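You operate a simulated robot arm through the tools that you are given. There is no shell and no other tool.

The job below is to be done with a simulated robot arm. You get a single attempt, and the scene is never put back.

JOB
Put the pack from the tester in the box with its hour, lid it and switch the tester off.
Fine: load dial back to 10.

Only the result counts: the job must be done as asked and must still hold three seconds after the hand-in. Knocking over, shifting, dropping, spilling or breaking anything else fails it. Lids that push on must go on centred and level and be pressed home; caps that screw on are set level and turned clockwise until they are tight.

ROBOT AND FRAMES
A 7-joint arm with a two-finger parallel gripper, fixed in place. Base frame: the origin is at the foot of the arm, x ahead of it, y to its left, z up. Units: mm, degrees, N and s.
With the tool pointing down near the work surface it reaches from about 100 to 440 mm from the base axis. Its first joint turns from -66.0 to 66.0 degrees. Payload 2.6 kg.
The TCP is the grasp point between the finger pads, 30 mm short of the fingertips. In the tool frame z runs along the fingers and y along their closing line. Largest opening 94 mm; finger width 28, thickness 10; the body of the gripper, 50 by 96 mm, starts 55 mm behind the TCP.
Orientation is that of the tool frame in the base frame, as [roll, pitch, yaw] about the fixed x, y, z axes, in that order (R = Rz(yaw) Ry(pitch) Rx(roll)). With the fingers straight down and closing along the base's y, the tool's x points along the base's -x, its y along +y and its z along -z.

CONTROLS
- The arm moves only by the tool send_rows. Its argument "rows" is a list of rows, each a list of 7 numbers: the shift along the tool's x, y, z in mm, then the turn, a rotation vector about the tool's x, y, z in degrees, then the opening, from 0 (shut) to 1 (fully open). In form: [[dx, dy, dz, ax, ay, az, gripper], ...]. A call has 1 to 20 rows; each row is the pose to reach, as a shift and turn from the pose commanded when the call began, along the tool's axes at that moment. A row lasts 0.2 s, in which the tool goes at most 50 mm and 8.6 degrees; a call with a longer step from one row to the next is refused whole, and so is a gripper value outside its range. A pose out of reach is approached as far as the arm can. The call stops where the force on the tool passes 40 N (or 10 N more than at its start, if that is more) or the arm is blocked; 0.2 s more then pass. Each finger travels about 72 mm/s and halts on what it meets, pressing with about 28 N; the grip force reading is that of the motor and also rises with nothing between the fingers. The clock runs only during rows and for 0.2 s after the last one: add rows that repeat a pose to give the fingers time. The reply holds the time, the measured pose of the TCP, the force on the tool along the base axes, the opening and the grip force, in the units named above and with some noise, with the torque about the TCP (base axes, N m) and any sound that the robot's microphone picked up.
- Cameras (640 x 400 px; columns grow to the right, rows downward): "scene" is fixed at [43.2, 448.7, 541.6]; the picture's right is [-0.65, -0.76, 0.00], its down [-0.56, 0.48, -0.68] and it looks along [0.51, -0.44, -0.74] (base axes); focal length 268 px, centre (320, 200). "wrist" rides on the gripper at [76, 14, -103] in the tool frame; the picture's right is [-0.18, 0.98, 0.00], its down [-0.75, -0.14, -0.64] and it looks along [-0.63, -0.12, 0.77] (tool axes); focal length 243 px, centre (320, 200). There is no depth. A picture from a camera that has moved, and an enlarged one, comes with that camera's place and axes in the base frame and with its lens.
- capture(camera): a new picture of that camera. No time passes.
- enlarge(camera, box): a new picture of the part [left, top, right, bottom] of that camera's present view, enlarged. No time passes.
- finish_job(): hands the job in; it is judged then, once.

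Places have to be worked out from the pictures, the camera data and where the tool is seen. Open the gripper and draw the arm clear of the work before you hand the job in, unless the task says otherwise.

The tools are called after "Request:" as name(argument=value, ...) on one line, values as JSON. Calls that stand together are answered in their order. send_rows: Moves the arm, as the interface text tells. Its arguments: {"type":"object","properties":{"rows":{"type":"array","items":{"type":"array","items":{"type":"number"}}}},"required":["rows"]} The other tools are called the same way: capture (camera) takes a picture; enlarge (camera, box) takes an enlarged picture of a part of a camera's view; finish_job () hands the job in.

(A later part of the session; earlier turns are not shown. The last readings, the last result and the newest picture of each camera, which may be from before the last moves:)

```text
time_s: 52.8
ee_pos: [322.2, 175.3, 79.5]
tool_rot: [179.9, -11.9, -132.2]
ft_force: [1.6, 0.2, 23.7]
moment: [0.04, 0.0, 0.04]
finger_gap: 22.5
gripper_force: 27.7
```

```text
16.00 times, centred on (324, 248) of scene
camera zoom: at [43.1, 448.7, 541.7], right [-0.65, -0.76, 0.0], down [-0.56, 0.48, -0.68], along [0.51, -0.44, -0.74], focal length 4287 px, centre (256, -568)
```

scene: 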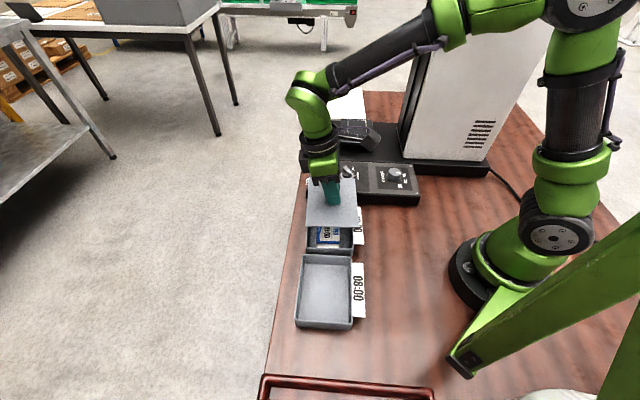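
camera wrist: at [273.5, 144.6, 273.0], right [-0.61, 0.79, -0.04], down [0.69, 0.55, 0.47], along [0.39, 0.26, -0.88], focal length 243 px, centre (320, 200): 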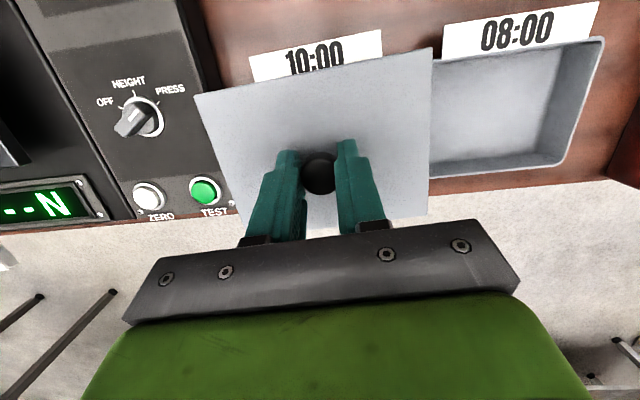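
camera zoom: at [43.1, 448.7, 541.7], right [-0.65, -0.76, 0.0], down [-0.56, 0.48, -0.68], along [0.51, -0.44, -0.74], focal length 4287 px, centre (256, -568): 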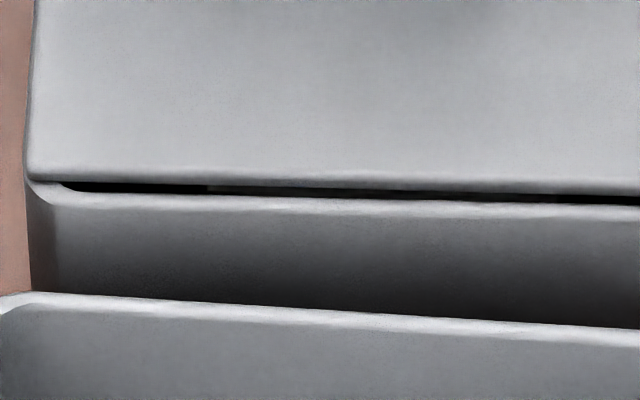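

The readings could also mean the fingers slipped down the knob. I zoom tightly on the gap to see how far the lid has gone in.

Request:
enlarge(camera="scene", box=[318, 244, 330, 253])

Request:
enlarge(camera="scene", box=[346, 244, 358, 253])

Request:
enlarge(camera="scene", box=[300, 190, 380, 260])

Request:
enlarge(camera="wrist", box=[180, 20, 480, 240])

```text
16.00 times, centred on (324, 248) of scene
camera zoom: at [43.1, 448.7, 541.7], right [-0.65, -0.76, 0.0], down [-0.56, 0.48, -0.68], along [0.51, -0.44, -0.74], focal length 4287 px, centre (256, -576)
```

zoom: 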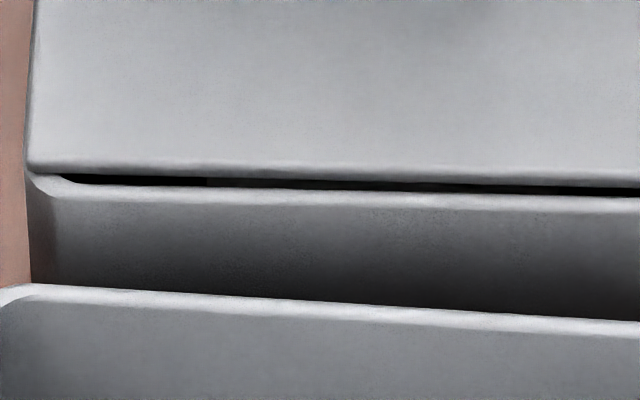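

```text
16.00 times, centred on (352, 248) of scene
camera zoom: at [43.1, 448.7, 541.7], right [-0.65, -0.76, 0.0], down [-0.56, 0.48, -0.68], along [0.51, -0.44, -0.74], focal length 4287 px, centre (-192, -576)
```

zoom: 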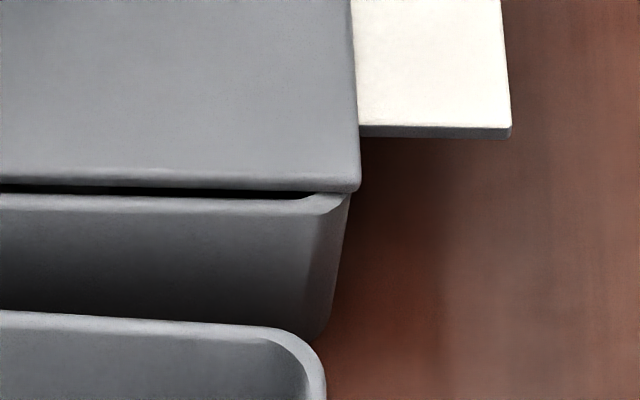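

```text
5.71 times, centred on (340, 225) of scene
camera zoom: at [43.1, 448.7, 541.7], right [-0.65, -0.76, 0.0], down [-0.56, 0.48, -0.68], along [0.51, -0.44, -0.74], focal length 1531 px, centre (206, 57)
```

zoom: 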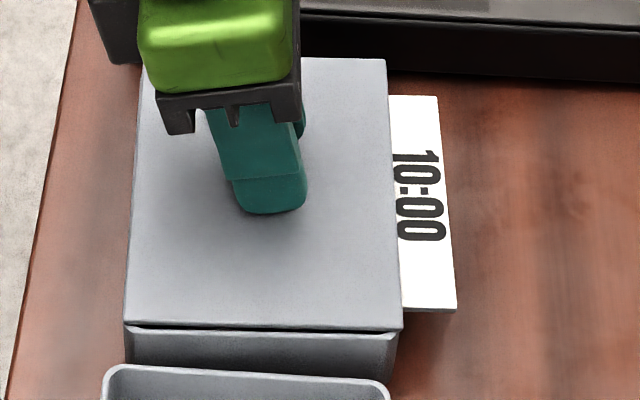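

```text
1.82 times, centred on (330, 130) of wrist
camera zoom: at [275.3, 146.1, 194.5], right [-0.61, 0.79, -0.04], down [0.69, 0.55, 0.47], along [0.4, 0.26, -0.88], focal length 441 px, centre (302, 327)
```

zoom: 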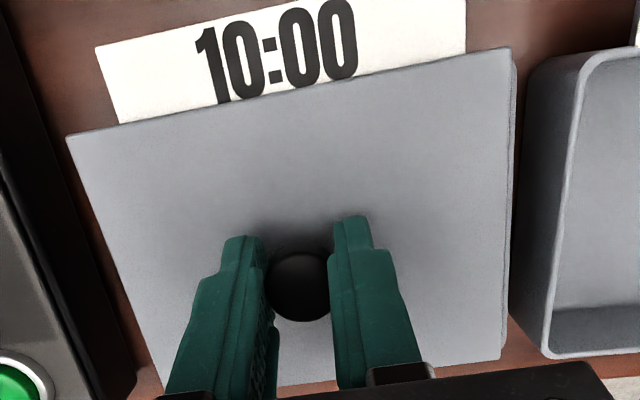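

The wrist view shows the fingers have slipped ~3 mm down the knob, and a sliver of box rim peeks out beyond the lid's 08:00-side edge. I zoom there to measure the offset.

Request:
enlarge(camera="wrist", box=[410, 40, 470, 110])

Request:
enlarge(camera="wrist", box=[410, 150, 470, 220])

Request:
enlarge(camera="wrist", box=[180, 80, 240, 150])

```text
5.71 times, centred on (440, 75) of wrist
camera zoom: at [275.3, 146.1, 194.5], right [-0.61, 0.79, -0.04], down [0.69, 0.55, 0.47], along [0.4, 0.26, -0.88], focal length 1386 px, centre (-366, 914)
```

zoom: 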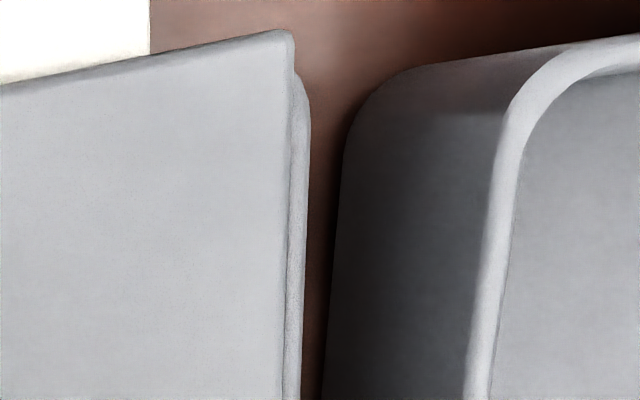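

```text
5.71 times, centred on (440, 185) of wrist
camera zoom: at [275.3, 146.1, 194.5], right [-0.61, 0.79, -0.04], down [0.69, 0.55, 0.47], along [0.4, 0.26, -0.88], focal length 1386 px, centre (-366, 286)
```

zoom: 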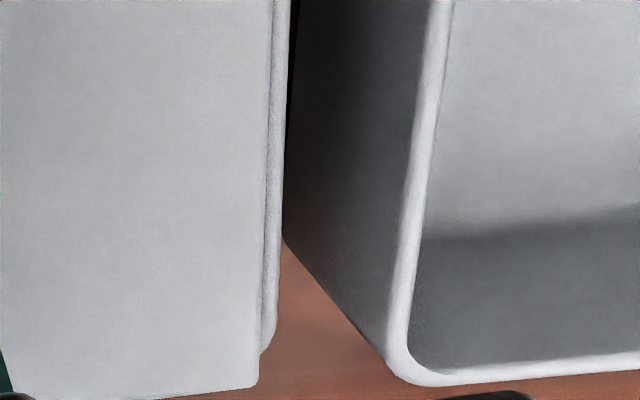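

```text
5.71 times, centred on (210, 115) of wrist
camera zoom: at [275.3, 146.1, 194.5], right [-0.61, 0.79, -0.04], down [0.69, 0.55, 0.47], along [0.4, 0.26, -0.88], focal length 1386 px, centre (949, 686)
```

zoom: 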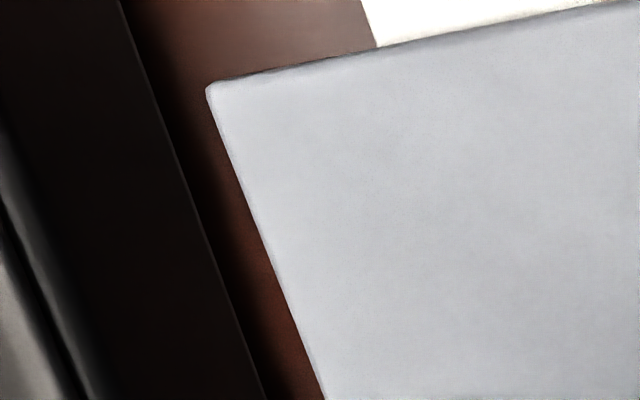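

The sliver shows the box rim extends about 3-4 mm beyond the lid at the 08:00 end, so the lid is too far toward the tester. I raise it 8 mm, shift 3.4 mm toward the 08:00 side, and look again.

Request:
send_rows(rows=[[0.8, 0, -3.9, 0, 0, 0, 0.1], [1.7, 0, -7.8, 0, 0, 0, 0.1], [1.7, 3.4, -7.8, 0, 0, 0, 0.1], [1.7, 3.4, -7.8, 0, 0, 0, 0.1]])

Request:
enlarge(camera="wrist", box=[180, 20, 480, 240])

Request:
enlarge(camera="wrist", box=[410, 40, 470, 110])

Request:
enlarge(camera="scene", box=[318, 244, 330, 253])

Request:
enlarge(camera="scene", box=[300, 190, 380, 260])

```text
time_s: 53.8
ee_pos: [317.8, 177.8, 85.2]
tool_rot: [-179.9, -12.0, -132.3]
ft_force: [0.2, -0.5, -1.0]
moment: [0.0, -0.03, -0.03]
finger_gap: 22.8
gripper_force: 27.4
```

```text
1.82 times, centred on (330, 130) of wrist
camera zoom: at [272.5, 148.1, 201.9], right [-0.61, 0.79, -0.04], down [0.69, 0.55, 0.47], along [0.39, 0.26, -0.88], focal length 441 px, centre (302, 327)
```

zoom: 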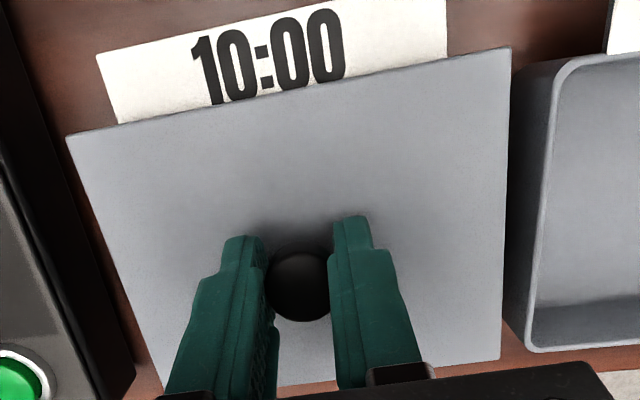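

```text
5.71 times, centred on (440, 75) of wrist
camera zoom: at [272.5, 148.1, 201.9], right [-0.61, 0.79, -0.04], down [0.69, 0.55, 0.47], along [0.39, 0.26, -0.88], focal length 1386 px, centre (-366, 914)
```

zoom: 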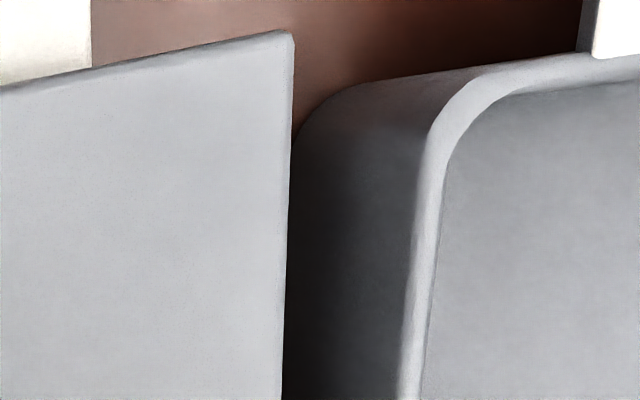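

```text
16.00 times, centred on (324, 248) of scene
camera zoom: at [43.2, 448.7, 541.6], right [-0.65, -0.76, 0.0], down [-0.56, 0.48, -0.68], along [0.51, -0.44, -0.74], focal length 4287 px, centre (256, -576)
```

zoom: 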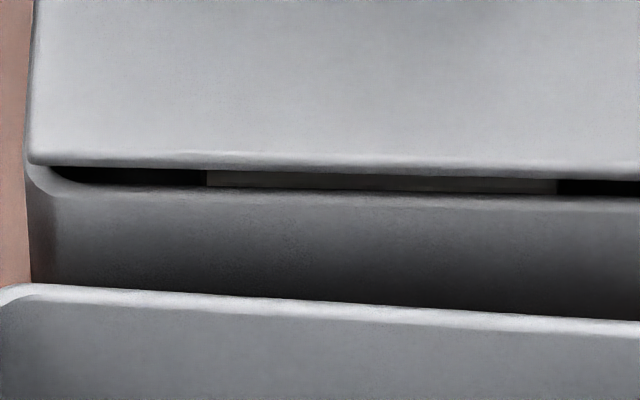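

```text
5.71 times, centred on (340, 225) of scene
camera zoom: at [43.2, 448.7, 541.6], right [-0.65, -0.76, 0.0], down [-0.56, 0.48, -0.68], along [0.51, -0.44, -0.74], focal length 1531 px, centre (206, 57)
```

zoom: 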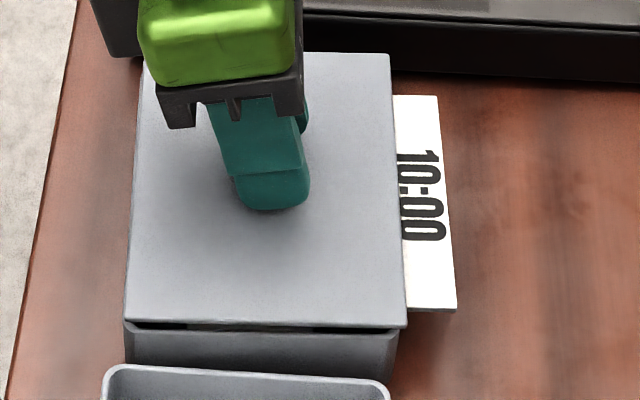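

Now the lid is near flush at that end. I lower 4 mm and re-check with both views before touching.

Request:
send_rows(rows=[[-0.4, 0, 2, 0, 0, 0, 0.1], [-0.8, 0, 3.9, 0, 0, 0, 0.1], [-0.8, 0, 3.9, 0, 0, 0, 0.1]])

Request:
enlarge(camera="wrist", box=[410, 40, 470, 110])

Request:
enlarge(camera="scene", box=[318, 244, 330, 253])

Request:
enlarge(camera="scene", box=[346, 244, 358, 253])

```text
time_s: 54.6
ee_pos: [318.1, 178.4, 82.6]
tool_rot: [179.9, -12.0, -132.3]
ft_force: [0.7, 0.3, -1.3]
moment: [0.01, 0.04, 0.0]
finger_gap: 22.7
gripper_force: 27.9
```

```text
5.71 times, centred on (440, 75) of wrist
camera zoom: at [272.5, 147.8, 198.2], right [-0.61, 0.79, -0.04], down [0.69, 0.55, 0.47], along [0.4, 0.26, -0.88], focal length 1386 px, centre (-366, 914)
```

zoom: 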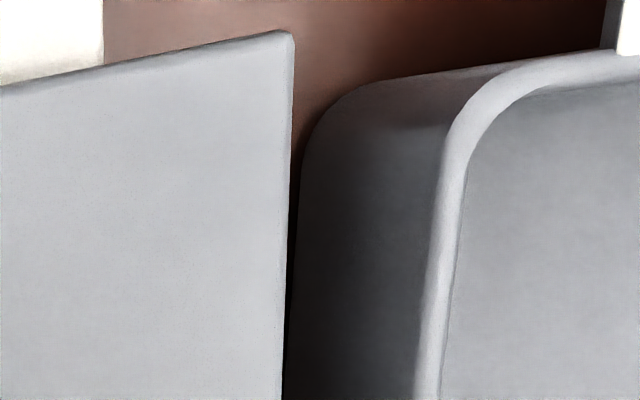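

```text
16.00 times, centred on (324, 248) of scene
camera zoom: at [43.2, 448.7, 541.6], right [-0.65, -0.76, 0.0], down [-0.56, 0.48, -0.68], along [0.51, -0.44, -0.74], focal length 4287 px, centre (256, -576)
```

zoom: 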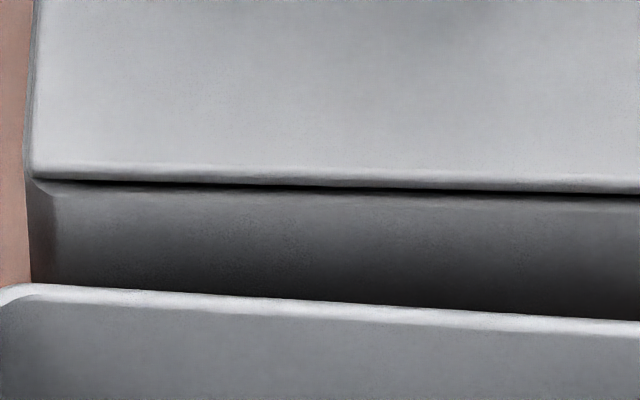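

```text
16.00 times, centred on (352, 248) of scene
camera zoom: at [43.2, 448.7, 541.6], right [-0.65, -0.76, 0.0], down [-0.56, 0.48, -0.68], along [0.51, -0.44, -0.74], focal length 4287 px, centre (-192, -576)
```

zoom: 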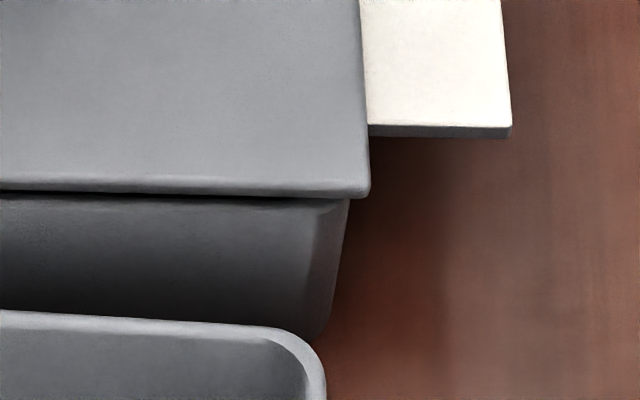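

Along the length it looks right now; across the width the lid is ~1.4 mm too far toward the robot. I correct that and lower gently to contact.

Request:
send_rows(rows=[[-1.4, 0, -0.3, 0, 0, 0, 0.1], [-1.6, 0, 0.7, 0, 0, 0, 0.1], [-1.8, 0, 1.7, 0, 0, 0, 0.1], [-1.8, 0, 1.7, 0, 0, 0, 0.1]])

```text
time_s: 55.6
ee_pos: [320.2, 178.7, 81.0]
tool_rot: [179.9, -11.9, -132.2]
ft_force: [0.4, 0.4, 0.2]
moment: [-0.02, -0.01, 0.01]
finger_gap: 22.6
gripper_force: 28.4
```

No contact at z=81. I continue in 1 mm steps.

Request:
send_rows(rows=[[-0.1, 0, 0.5, 0, 0, 0, 0.1], [-0.2, 0, 1, 0, 0, 0, 0.1], [-0.3, 0, 1.5, 0, 0, 0, 0.1], [-0.3, 0, 1.5, 0, 0, 0, 0.1]])

```text
time_s: 56.6
ee_pos: [319.1, 178.5, 78.3]
tool_rot: [-179.9, -12.1, -132.3]
ft_force: [0.6, -0.7, -0.9]
moment: [0.01, 0.03, -0.02]
finger_gap: 22.6
gripper_force: 28.0
```

Now at 78.3 with no force, lower than where it stuck before: the plug is going in. I check both views.

Request:
enlarge(camera="scene", box=[318, 244, 330, 253])

Request:
enlarge(camera="scene", box=[346, 244, 358, 253])

Request:
enlarge(camera="wrist", box=[410, 40, 470, 110])

```text
16.00 times, centred on (324, 248) of scene
camera zoom: at [43.2, 448.7, 541.6], right [-0.65, -0.76, 0.0], down [-0.56, 0.48, -0.68], along [0.51, -0.44, -0.74], focal length 4287 px, centre (256, -576)
```

zoom: 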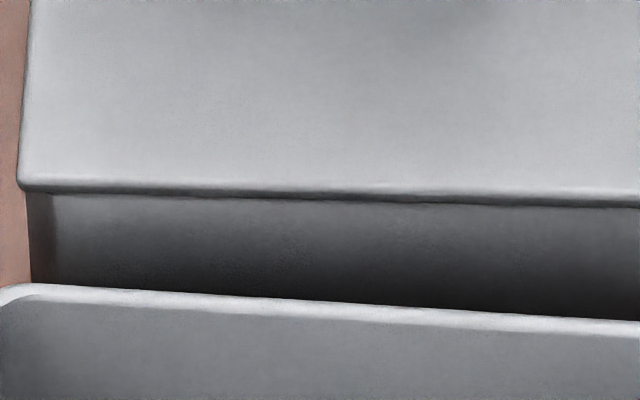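

```text
16.00 times, centred on (352, 248) of scene
camera zoom: at [43.2, 448.7, 541.6], right [-0.65, -0.76, 0.0], down [-0.56, 0.48, -0.68], along [0.51, -0.44, -0.74], focal length 4287 px, centre (-192, -576)
```

zoom: 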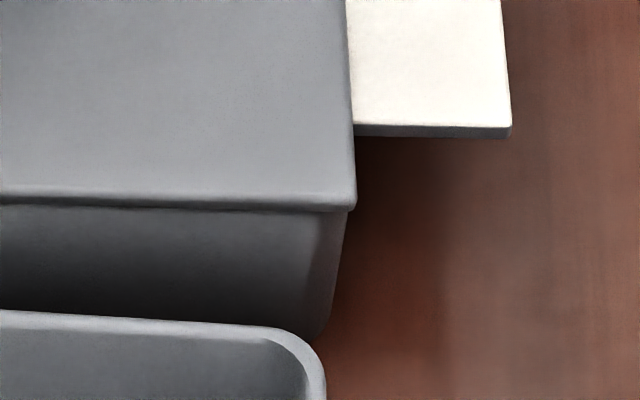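

```text
5.71 times, centred on (440, 75) of wrist
camera zoom: at [273.5, 149.0, 194.8], right [-0.61, 0.79, -0.04], down [0.69, 0.55, 0.47], along [0.4, 0.26, -0.88], focal length 1386 px, centre (-366, 914)
```

zoom: 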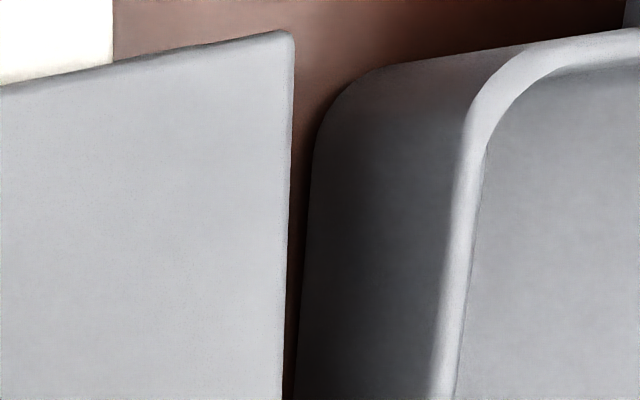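

The lid is centred across the width and nearly seated. I keep lowering in 1 mm steps.

Request:
send_rows(rows=[[-0.1, 0, 0.5, 0, 0, 0, 0.1], [-0.2, 0, 1, 0, 0, 0, 0.1], [-0.3, 0, 1.5, 0, 0, 0, 0.1], [-0.3, 0, 1.5, 0, 0, 0, 0.1]])

```text
time_s: 57.6
ee_pos: [319.6, 178.4, 77.7]
tool_rot: [-180.0, -12.0, -132.3]
ft_force: [-3.4, -2.8, 21.0]
moment: [-0.21, 0.2, -0.01]
finger_gap: 22.4
gripper_force: 27.8
```

Contact again at 77.7 with a centred 21 N. I check whether the plate now rests on the rim.

Request:
enlarge(camera="scene", box=[318, 244, 330, 253])

Request:
enlarge(camera="scene", box=[346, 244, 358, 253])

Request:
enlarge(camera="scene", box=[346, 196, 366, 252])

Request:
enlarge(camera="wrist", box=[180, 20, 480, 240])

```text
16.00 times, centred on (324, 248) of scene
camera zoom: at [43.2, 448.7, 541.7], right [-0.65, -0.76, 0.0], down [-0.56, 0.48, -0.68], along [0.51, -0.44, -0.74], focal length 4287 px, centre (256, -576)
```

zoom: 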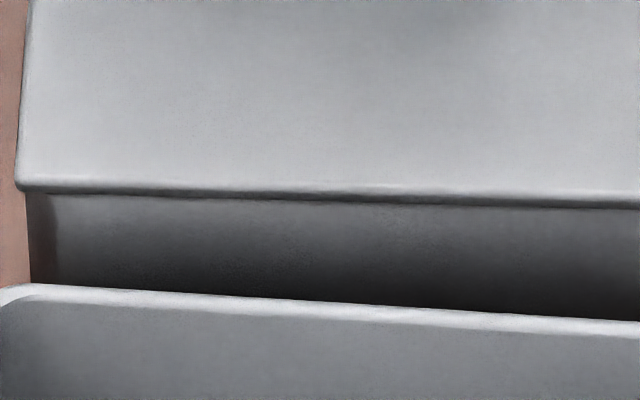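

```text
16.00 times, centred on (352, 248) of scene
camera zoom: at [43.2, 448.7, 541.7], right [-0.65, -0.76, 0.0], down [-0.56, 0.48, -0.68], along [0.51, -0.44, -0.74], focal length 4287 px, centre (-192, -576)
```

zoom: 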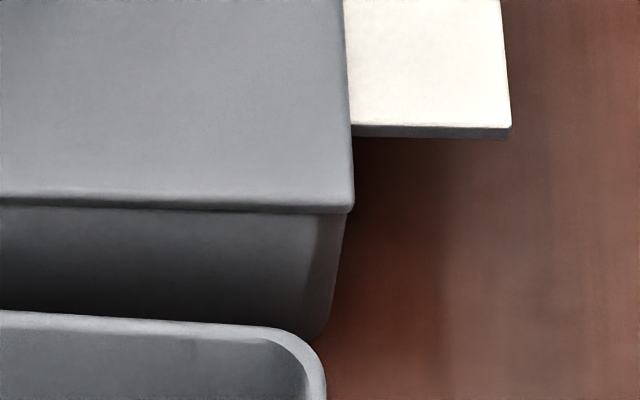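

```text
7.14 times, centred on (356, 224) of scene
camera zoom: at [43.2, 448.7, 541.7], right [-0.65, -0.76, 0.0], down [-0.56, 0.48, -0.68], along [0.51, -0.44, -0.74], focal length 1914 px, centre (63, 29)
```

zoom: 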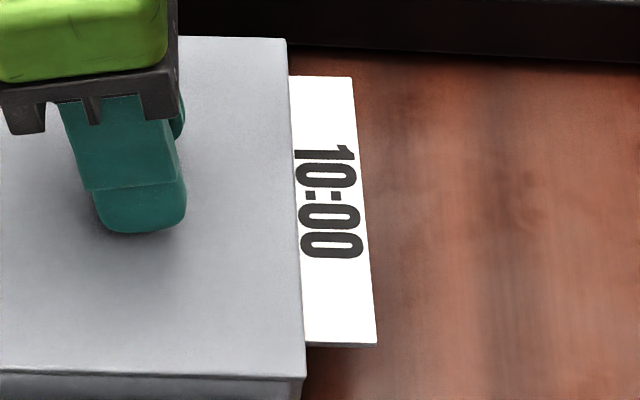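

```text
1.82 times, centred on (330, 130) of wrist
camera zoom: at [273.5, 149.1, 194.4], right [-0.61, 0.79, -0.04], down [0.69, 0.55, 0.47], along [0.4, 0.26, -0.88], focal length 441 px, centre (302, 327)
```

zoom: 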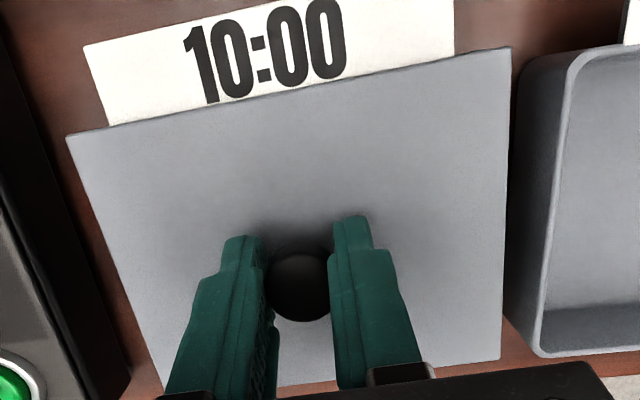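

I can't fully tell from here whether it's home, so I release the knob gently and inspect from a lower side angle before pressing.

Request:
send_rows(rows=[[0.2, 0, -0.8, 0, 0, 0, 0.1], [0.2, 0, -0.8, 0, 0, 0, 0.35], [0.2, 0, -0.8, 0, 0, 0, 0.6], [0.2, 0, -0.8, 0, 0, 0, 0.6]])

Request:
send_rows(rows=[[1, 0, -5, 0, 0, 0, 0.6], [4.2, 0, -19.6, 0, 0, 0, 0.6], [10.4, 0, -49, 0, 0, 0, 0.6], [18.7, 0, -88, 0, 0, 0, 0.6], [27, 0, -127, 0, 0, 0, 0.6], [27, 0, -127, 0, 0, 0, 0.6]])

Request:
enlarge(camera="scene", box=[300, 190, 380, 260])

Request:
capture(camera="wrist")

```text
time_s: 58.6
ee_pos: [319.8, 178.9, 79.5]
tool_rot: [179.9, -11.9, -132.2]
ft_force: [1.0, 0.8, 0.3]
moment: [0.01, -0.02, -0.02]
finger_gap: 56.4
gripper_force: 0.1
```

```text
time_s: 60.0
ee_pos: [319.3, 179.3, 208.6]
tool_rot: [-180.0, -12.1, -132.2]
ft_force: [-0.6, -0.2, 0.1]
moment: [-0.01, 0.01, 0.01]
finger_gap: 56.4
gripper_force: 0.0
```

```text
5.71 times, centred on (340, 225) of scene
camera zoom: at [43.2, 448.7, 541.6], right [-0.65, -0.76, 0.0], down [-0.56, 0.48, -0.68], along [0.51, -0.44, -0.74], focal length 1531 px, centre (206, 57)
```

zoom: 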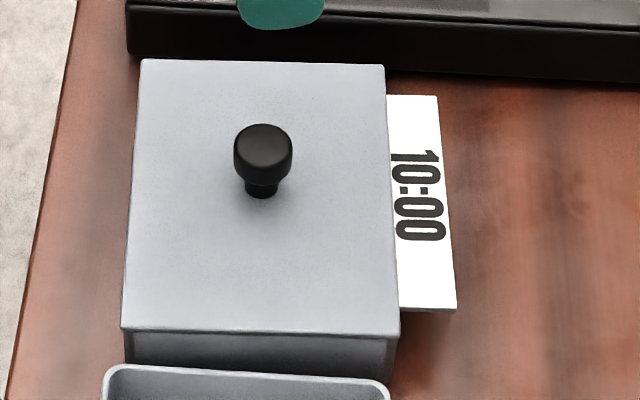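

```text
taken
camera wrist: at [273.0, 149.9, 324.0], right [-0.61, 0.79, -0.04], down [0.69, 0.55, 0.47], along [0.39, 0.26, -0.88], focal length 243 px, centre (320, 200)
```

wrist: 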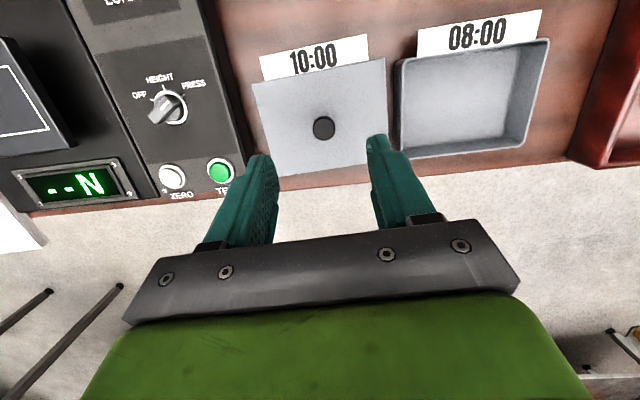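

The lid looks level. I zoom into the wrist view around all lid edges for any protruding rim.

Request:
enlarge(camera="wrist", box=[240, 50, 410, 185])

Request:
enlarge(camera="wrist", box=[245, 70, 285, 110])

Request:
enlarge(camera="wrist", box=[365, 45, 405, 85])

Request:
enlarge(camera="scene", box=[346, 240, 362, 253])

```text
2.96 times, centred on (325, 118) of wrist
camera zoom: at [273.0, 149.9, 324.0], right [-0.61, 0.79, -0.04], down [0.69, 0.55, 0.47], along [0.39, 0.26, -0.88], focal length 719 px, centre (305, 444)
```

zoom: 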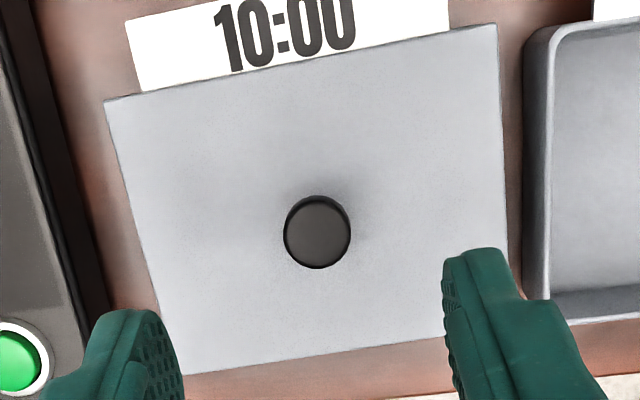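

```text
10.00 times, centred on (265, 90) of wrist
camera zoom: at [273.0, 149.9, 324.0], right [-0.61, 0.79, -0.04], down [0.69, 0.55, 0.47], along [0.39, 0.26, -0.88], focal length 2426 px, centre (870, 1300)
```

zoom: 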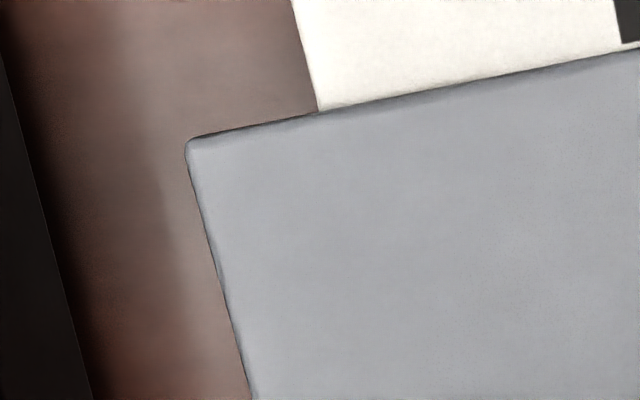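

```text
10.00 times, centred on (385, 65) of wrist
camera zoom: at [273.0, 149.9, 324.0], right [-0.61, 0.79, -0.04], down [0.69, 0.55, 0.47], along [0.39, 0.26, -0.88], focal length 2426 px, centre (-330, 1550)
```

zoom: 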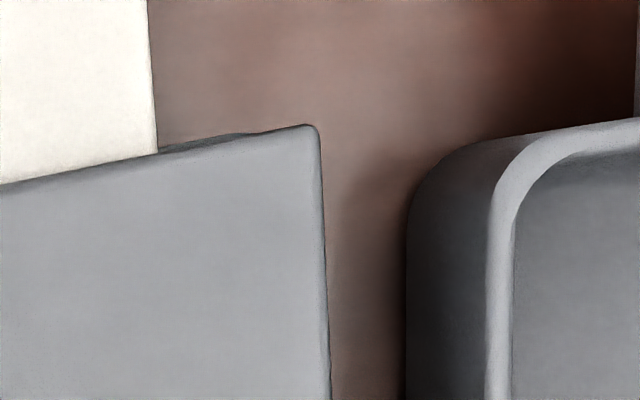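

```text
16.00 times, centred on (354, 246) of scene
camera zoom: at [43.2, 448.7, 541.6], right [-0.65, -0.76, 0.0], down [-0.56, 0.48, -0.68], along [0.51, -0.44, -0.74], focal length 4287 px, centre (-224, -544)
```

zoom: 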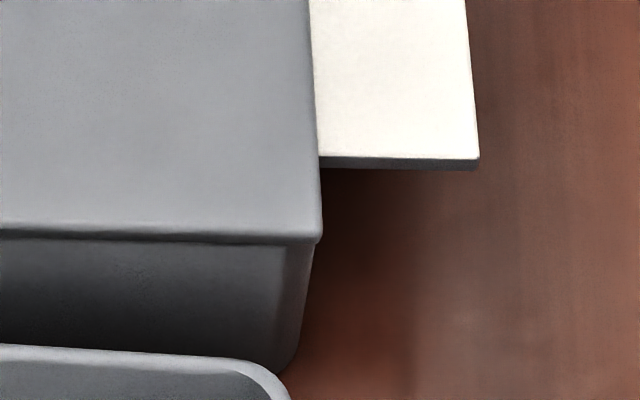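

No rim shows on any side, so the lid appears centred. I bring the hand upright, close the fingers, and position above the knob to press it home.

Request:
send_rows(rows=[[0, 0, 0, 0, -4, 0, 0.4], [0, 0, 0, 0, -8, 0, 0.2], [0, 0, 0, 0, -12, 0, 0], [0, 0, 0, 0, -12, 0, 0], [0, 0, 0, 0, -12, 0, 0]])

```text
time_s: 61.2
ee_pos: [318.7, 179.3, 208.7]
tool_rot: [180.0, 0.0, -132.3]
ft_force: [-1.0, 0.6, 0.5]
moment: [-0.01, 0.0, 0.02]
finger_gap: 0.0
gripper_force: 28.2
```

Fingers closed and upright. I go down to just above the knob.

Request:
send_rows(rows=[[1, -0.5, 30, 0, 0, 0, 0], [2.1, -1.1, 60, 0, 0, 0, 0], [2.1, -1.1, 90, 0, 0, 0, 0], [2.1, -1.1, 90, 0, 0, 0, 0]])

Request:
enlarge(camera="wrist", box=[220, 20, 420, 240])

Request:
enlarge(camera="scene", box=[300, 180, 380, 260])

```text
time_s: 62.2
ee_pos: [317.8, 176.6, 119.3]
tool_rot: [179.9, 0.0, -132.3]
ft_force: [-1.2, -0.4, -0.1]
moment: [-0.01, 0.02, -0.02]
finger_gap: 0.2
gripper_force: 28.0
```

```text
1.82 times, centred on (320, 130) of wrist
camera zoom: at [256.7, 129.9, 220.5], right [-0.6, 0.8, 0.0], down [0.61, 0.46, 0.64], along [0.51, 0.39, -0.77], focal length 441 px, centre (320, 327)
```

zoom: 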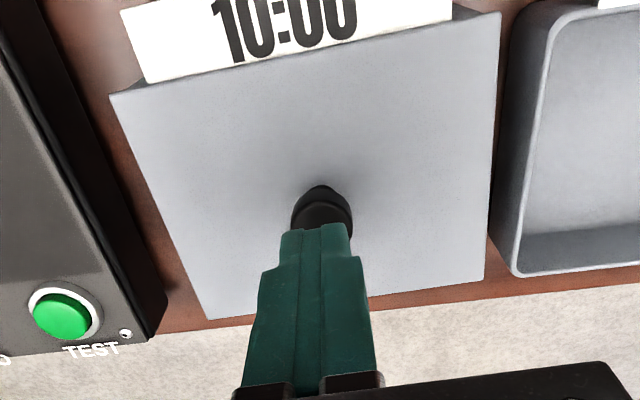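

```text
5.00 times, centred on (340, 220) of scene
camera zoom: at [43.2, 448.7, 541.6], right [-0.65, -0.76, 0.0], down [-0.56, 0.48, -0.68], along [0.51, -0.44, -0.74], focal length 1340 px, centre (220, 100)
```

zoom: 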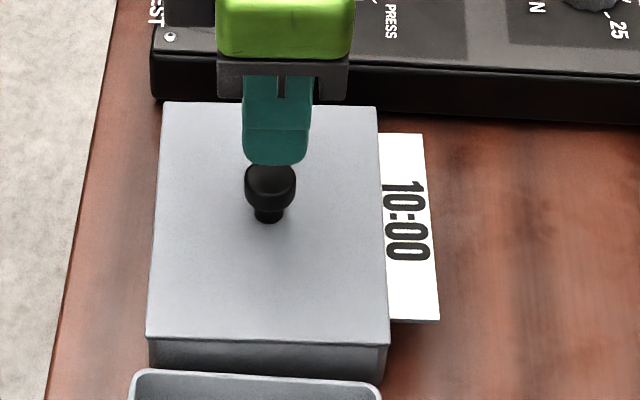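

The closed fingertips are right above the knob. I lower until contact.

Request:
send_rows(rows=[[0, 0, 5, 0, 0, 0, 0], [0, 0, 10, 0, 0, 0, 0], [0, 0, 13, 0, 0, 0, 0], [0, 0, 15, 0, 0, 0, 0], [0, 0, 15, 0, 0, 0, 0]])

```text
time_s: 63.4
ee_pos: [318.7, 176.8, 102.9]
tool_rot: [-180.0, 0.0, -132.2]
ft_force: [-0.5, 0.1, 0.0]
moment: [0.0, 0.03, -0.04]
finger_gap: 0.2
gripper_force: 27.7
```

Request:
send_rows(rows=[[0, 0, 1, 0, 0, 0, 0], [0, 0, 2, 0, 0, 0, 0], [0, 0, 3, 0, 0, 0, 0], [0, 0, 3, 0, 0, 0, 0]])

```text
time_s: 64.4
ee_pos: [319.0, 176.3, 99.8]
tool_rot: [180.0, 0.1, -132.4]
ft_force: [-3.7, -3.3, 15.5]
moment: [-0.1, 0.13, -0.04]
finger_gap: 0.0
gripper_force: 28.0
```

Contact on the knob at z≈100 with 15 N. I press further in small steps to seat the lid.

Request:
send_rows(rows=[[0, 0, 0.5, 0, 0, 0, 0], [0, 0, 1, 0, 0, 0, 0], [0, 0, 1, 0, 0, 0, 0]])

```text
time_s: 65.2
ee_pos: [320.2, 176.5, 100.3]
tool_rot: [-179.9, 0.2, -132.3]
ft_force: [-8.0, -6.6, 38.4]
moment: [-0.21, 0.27, -0.03]
finger_gap: 0.0
gripper_force: 27.9
```

38 N with no further travel: it's either home or blocked. I back off and inspect the lid/rim joint from a low side angle.

Request:
send_rows(rows=[[0, 0, -5, 0, 0, 0, 0], [0, 0, -30, 0, 0, 0, 0], [0, 0, -65, 0, 0, 0, 0], [0, 0, -100, 0, 0, 0, 0], [0, 0, -100, 0, 0, 0, 0]])

Request:
enlarge(camera="scene", box=[318, 244, 330, 253])

Request:
enlarge(camera="scene", box=[346, 244, 358, 253])

Request:
enlarge(camera="scene", box=[300, 190, 380, 260])

```text
time_s: 66.4
ee_pos: [319.3, 176.4, 199.8]
tool_rot: [-180.0, -0.1, -132.2]
ft_force: [0.2, -0.2, 0.4]
moment: [0.0, 0.0, 0.01]
finger_gap: 0.0
gripper_force: 28.0
```

```text
16.00 times, centred on (324, 248) of scene
camera zoom: at [43.2, 448.7, 541.6], right [-0.65, -0.76, 0.0], down [-0.56, 0.48, -0.68], along [0.51, -0.44, -0.74], focal length 4287 px, centre (256, -576)
```

zoom: 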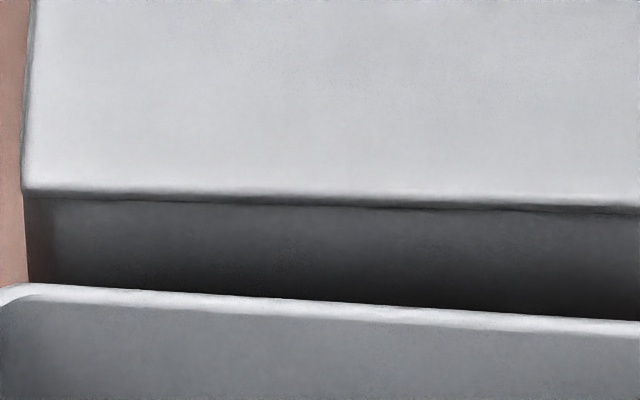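

```text
16.00 times, centred on (352, 248) of scene
camera zoom: at [43.2, 448.7, 541.6], right [-0.65, -0.76, 0.0], down [-0.56, 0.48, -0.68], along [0.51, -0.44, -0.74], focal length 4287 px, centre (-192, -576)
```

zoom: 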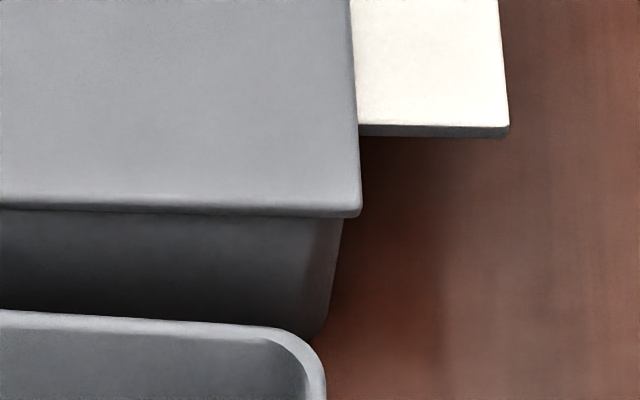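

```text
5.71 times, centred on (340, 225) of scene
camera zoom: at [43.2, 448.7, 541.6], right [-0.65, -0.76, 0.0], down [-0.56, 0.48, -0.68], along [0.51, -0.44, -0.74], focal length 1531 px, centre (206, 57)
```

zoom: 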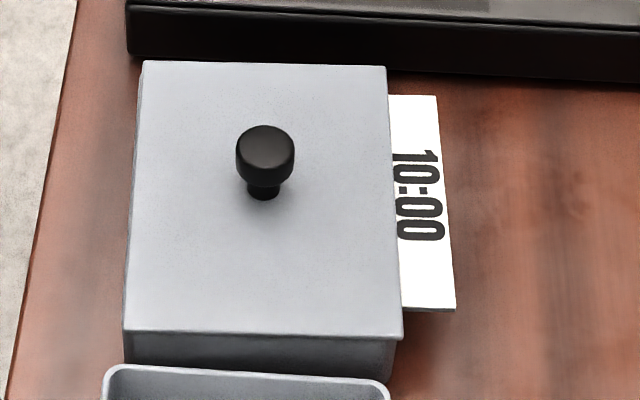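

After pressing, the lid sits lower (its near edge dropped ~1.5 mm). I go round to the 08:00 side for a low-angle look at the joint.

Request:
send_rows(rows=[[0, 10, 0, 0, 0, 8.2, 0], [0, 20, 0, 0, 0, 16.4, 0], [0, 30, 0, 0, 0, 24.6, 0], [0, 40, 0, 0, 0, 32.8, 0], [0, 50, 0, 0, 0, 41, 0], [0, 60, 0, 0, 0, 49.2, 0], [0, 70, 0, 0, 0, 57.4, 0], [-1, 80, 0, 0, 0, 65.6, 0], [-1, 90, 0, 0, 0, 73.8, 0], [-1, 100, 0, 0, 0, 82, 0], [-1.4, 111, 0, 0, 0, 89.8, 0], [-1.4, 111, 0, 0, 0, 89.8, 0]])

Request:
send_rows(rows=[[0, 0, 10, 0, -7, 0, 0.3], [0, 0, 20, 0, -14, 0, 0.6], [0, 0, 30, 0, -21, 0, 1], [0, 0, 40, 0, -28, 0, 1], [0, 0, 50, 0, -35, 0, 1], [0, 0, 90, 0, -35, 0, 1], [0, 0, 90, 0, -35, 0, 1]])

Request:
capture(camera="wrist")

Request:
capture(camera="scene")

```text
time_s: 69.0
ee_pos: [237.1, 252.7, 199.3]
tool_rot: [180.0, 0.0, 137.9]
ft_force: [0.4, 0.2, 0.4]
moment: [-0.01, -0.01, -0.02]
finger_gap: 0.4
gripper_force: 28.0
```

```text
time_s: 70.6
ee_pos: [237.5, 251.6, 109.1]
tool_rot: [-180.0, 35.0, 137.9]
ft_force: [0.1, 0.5, 0.4]
moment: [0.0, -0.02, 0.0]
finger_gap: 94.0
gripper_force: 0.0
```

```text
taken
camera wrist: at [158.0, 343.8, 148.8], right [0.77, 0.63, 0.11], down [0.09, -0.27, 0.96], along [0.63, -0.73, -0.27], focal length 243 px, centre (320, 200)
```

wrist: 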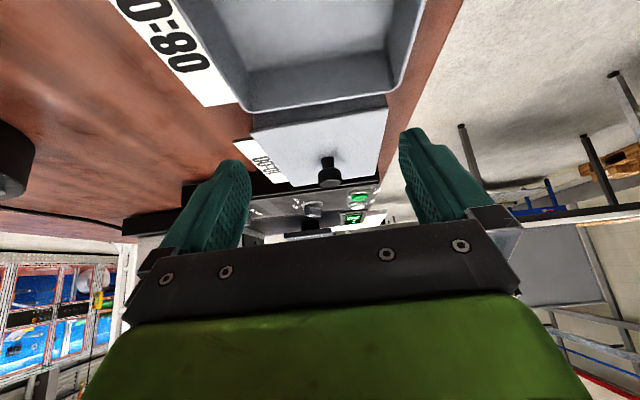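

```text
taken
```

scene: 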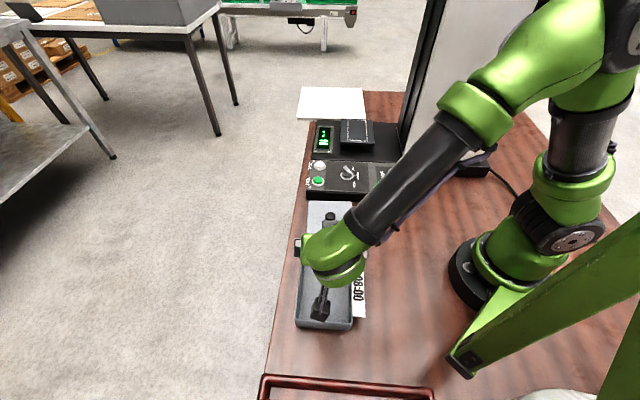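

Now I have a low side view of the box and lid. I enlarge the joint.

Request:
enlarge(camera="wrist", box=[230, 80, 400, 200])

Request:
enlarge(camera="wrist", box=[240, 95, 300, 145])

Request:
enlarge(camera="wrist", box=[345, 85, 405, 135])

```text
3.33 times, centred on (315, 140) of wrist
camera zoom: at [158.0, 343.8, 148.8], right [0.77, 0.63, 0.11], down [0.09, -0.27, 0.96], along [0.63, -0.73, -0.27], focal length 809 px, centre (337, 400)
```

zoom: 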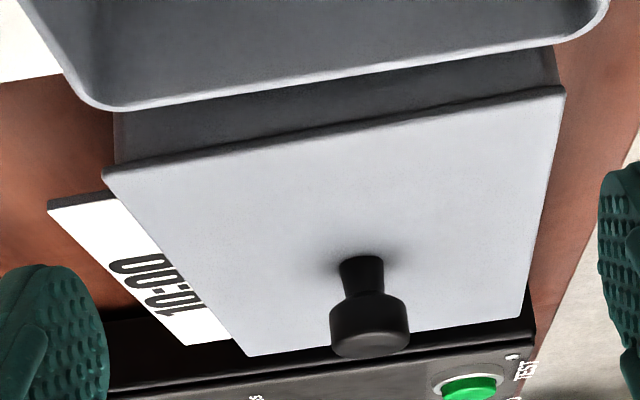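

```text
8.00 times, centred on (270, 120) of wrist
camera zoom: at [158.0, 343.8, 148.8], right [0.77, 0.63, 0.11], down [0.09, -0.27, 0.96], along [0.63, -0.73, -0.27], focal length 1941 px, centre (720, 840)
```

zoom: 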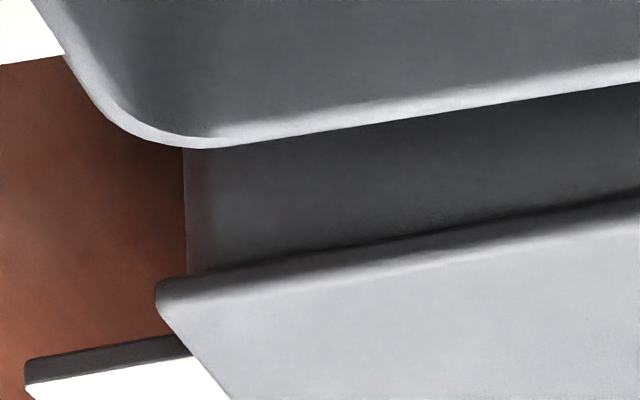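

```text
8.00 times, centred on (375, 110) of wrist
camera zoom: at [158.0, 343.8, 148.8], right [0.77, 0.63, 0.11], down [0.09, -0.27, 0.96], along [0.63, -0.73, -0.27], focal length 1941 px, centre (-120, 920)
```

zoom: 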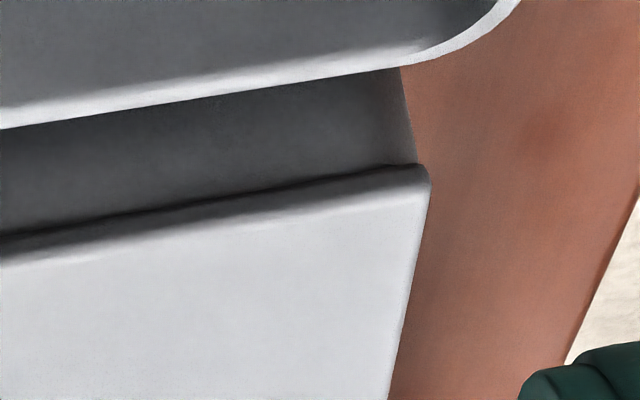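

The plate looks flush on the rim all the way along with only a thin shadow line. I lower the camera a bit more for an even flatter look to be sure there's no gap.

Request:
send_rows(rows=[[5.4, 0, 7.6, 0, 0, 0, 1], [10.7, 0, 15.3, 0, 0, 0, 1], [15.5, 0, 22.1, 0, 0, 0, 1], [15.5, 0, 22.1, 0, 0, 0, 1]])

Request:
enlarge(camera="wrist", box=[230, 80, 400, 200])

Request:
enlarge(camera="wrist", box=[240, 100, 300, 150])

Request:
enlarge(camera="wrist", box=[345, 90, 405, 140])

```text
time_s: 71.6
ee_pos: [238.8, 252.5, 82.7]
tool_rot: [179.9, 34.9, 137.8]
ft_force: [0.5, 0.1, 0.2]
moment: [-0.03, -0.01, 0.03]
finger_gap: 93.8
gripper_force: 0.2
```

```text
3.33 times, centred on (315, 140) of wrist
camera zoom: at [158.0, 343.9, 122.2], right [0.77, 0.63, 0.11], down [0.09, -0.27, 0.96], along [0.63, -0.73, -0.27], focal length 809 px, centre (337, 400)
```

zoom: 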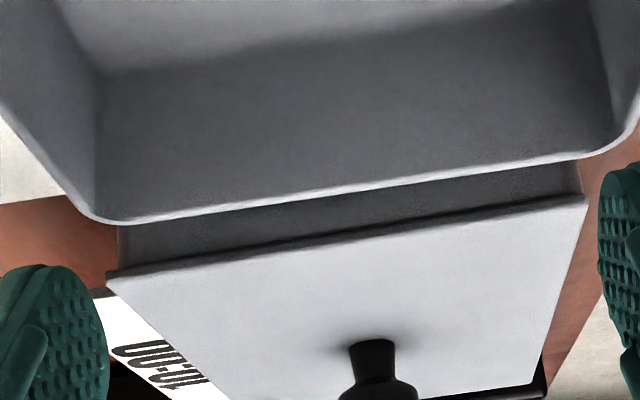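

```text
8.00 times, centred on (270, 125) of wrist
camera zoom: at [158.0, 343.9, 122.2], right [0.77, 0.63, 0.11], down [0.09, -0.27, 0.96], along [0.63, -0.73, -0.27], focal length 1941 px, centre (720, 800)
```

zoom: 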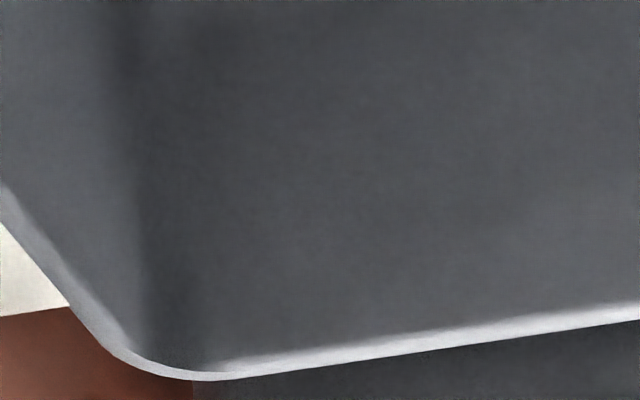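

```text
8.00 times, centred on (375, 115) of wrist
camera zoom: at [158.0, 343.9, 122.2], right [0.77, 0.63, 0.11], down [0.09, -0.27, 0.96], along [0.63, -0.73, -0.27], focal length 1941 px, centre (-120, 880)
```

zoom: 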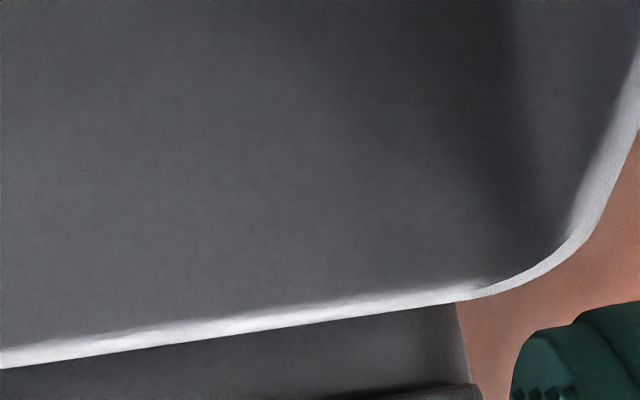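

The joint is slightly further up in the picture; I enlarge the right region.

Request:
enlarge(camera="wrist", box=[240, 130, 300, 180])

Request:
enlarge(camera="wrist", box=[290, 125, 350, 175])

Request:
enlarge(camera="wrist", box=[345, 115, 405, 165])

```text
8.00 times, centred on (270, 155) of wrist
camera zoom: at [158.0, 343.9, 122.2], right [0.77, 0.63, 0.11], down [0.09, -0.27, 0.96], along [0.63, -0.73, -0.27], focal length 1941 px, centre (720, 560)
```

zoom: 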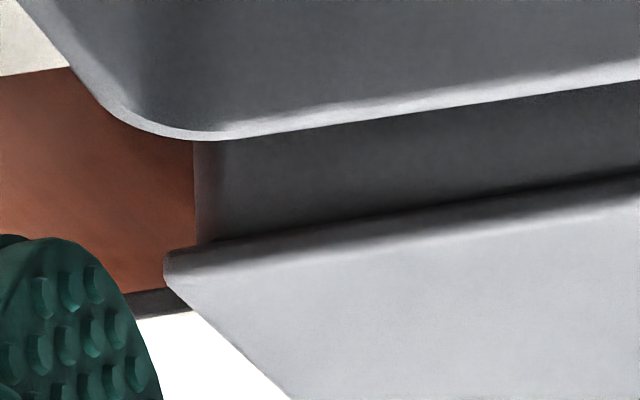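

```text
8.00 times, centred on (320, 150) of wrist
camera zoom: at [158.0, 343.9, 122.2], right [0.77, 0.63, 0.11], down [0.09, -0.27, 0.96], along [0.63, -0.73, -0.27], focal length 1941 px, centre (320, 600)
```

zoom: 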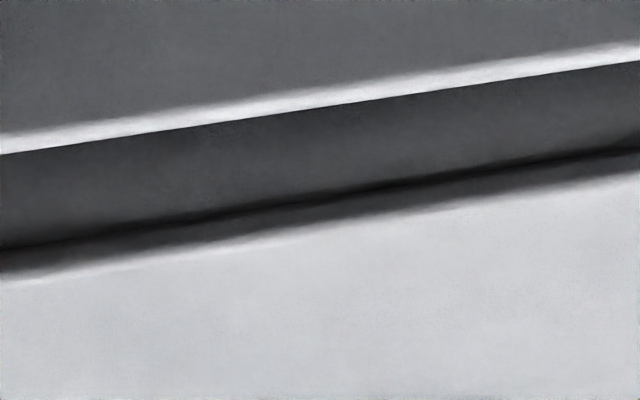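

```text
8.00 times, centred on (375, 140) of wrist
camera zoom: at [158.0, 343.9, 122.2], right [0.77, 0.63, 0.11], down [0.09, -0.27, 0.96], along [0.63, -0.73, -0.27], focal length 1941 px, centre (-120, 680)
```

zoom: 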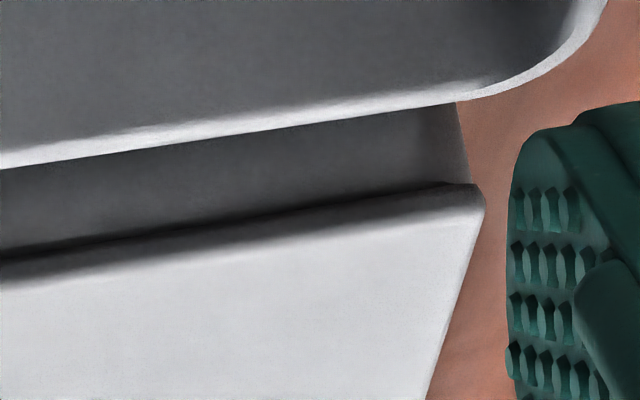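

The plate sits flush and level on the rim with only a hairline shadow, overhang nearly equal on both sides. I go back above the knob and give one more firm press to be sure it's fully home.

Request:
send_rows(rows=[[-17, 0, -25, 0, 0, 0, 0.8], [-34, 0, -50, 0, 7, 0, 0.5], [-50, 0, -70, 0, 14, 0, 0.3], [-60, 0, -86, 0, 21, 0, 0], [-69, 0, -98, 0, 28, 0, 0], [-69, 0, -98, 0, 35, 0, 0], [-69, 0, -98, 0, 35, 0, 0]])

Request:
send_rows(rows=[[0, 0, 0, 0, 0, -8.2, 0], [-10, 0, 0, 0, 0, -16.4, 0], [-20, 0, 0, 0, 0, -24.6, 0], [-30, 0, 0, 0, 0, -32.8, 0], [-40, 0, 0, 0, 0, -41, 0], [-50, 0, 0, 0, 0, -49.2, 0], [-60, 0, 0, 0, 0, -57.4, 0], [-70, 0, 0, 0, 0, -65.6, 0], [-80, 0, 0, 0, 0, -73.8, 0], [-90, 0, 0, 0, 0, -82, 0], [-100, 0, 0, 0, 0, -90, 0], [-108, 0, 0, 0, 0, -90, 0], [-108, 0, 0, 0, 0, -90, 0]])

Request:
capture(camera="wrist")

```text
time_s: 73.2
ee_pos: [237.7, 252.0, 202.4]
tool_rot: [179.9, -0.1, 138.0]
ft_force: [0.1, 0.2, -0.3]
moment: [0.0, 0.0, -0.01]
finger_gap: 0.0
gripper_force: 28.2
```

```text
time_s: 76.0
ee_pos: [316.8, 179.4, 201.4]
tool_rot: [179.9, 0.1, -132.0]
ft_force: [0.3, 0.5, 1.0]
moment: [-0.01, 0.0, 0.0]
finger_gap: 0.3
gripper_force: 27.8
```

```text
taken
camera wrist: at [256.9, 132.3, 304.4], right [-0.61, 0.79, 0.0], down [0.61, 0.47, 0.64], along [0.51, 0.39, -0.77], focal length 243 px, centre (320, 200)
```

wrist: 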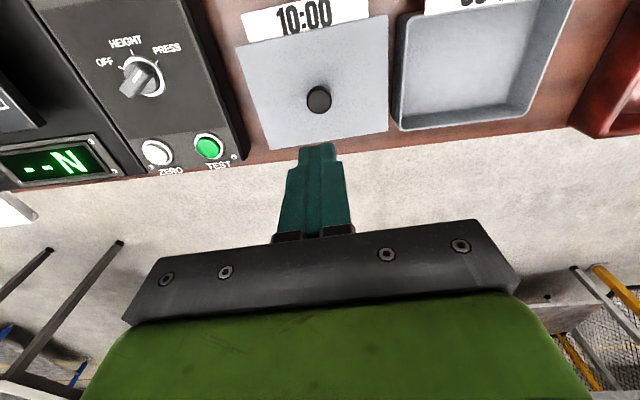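

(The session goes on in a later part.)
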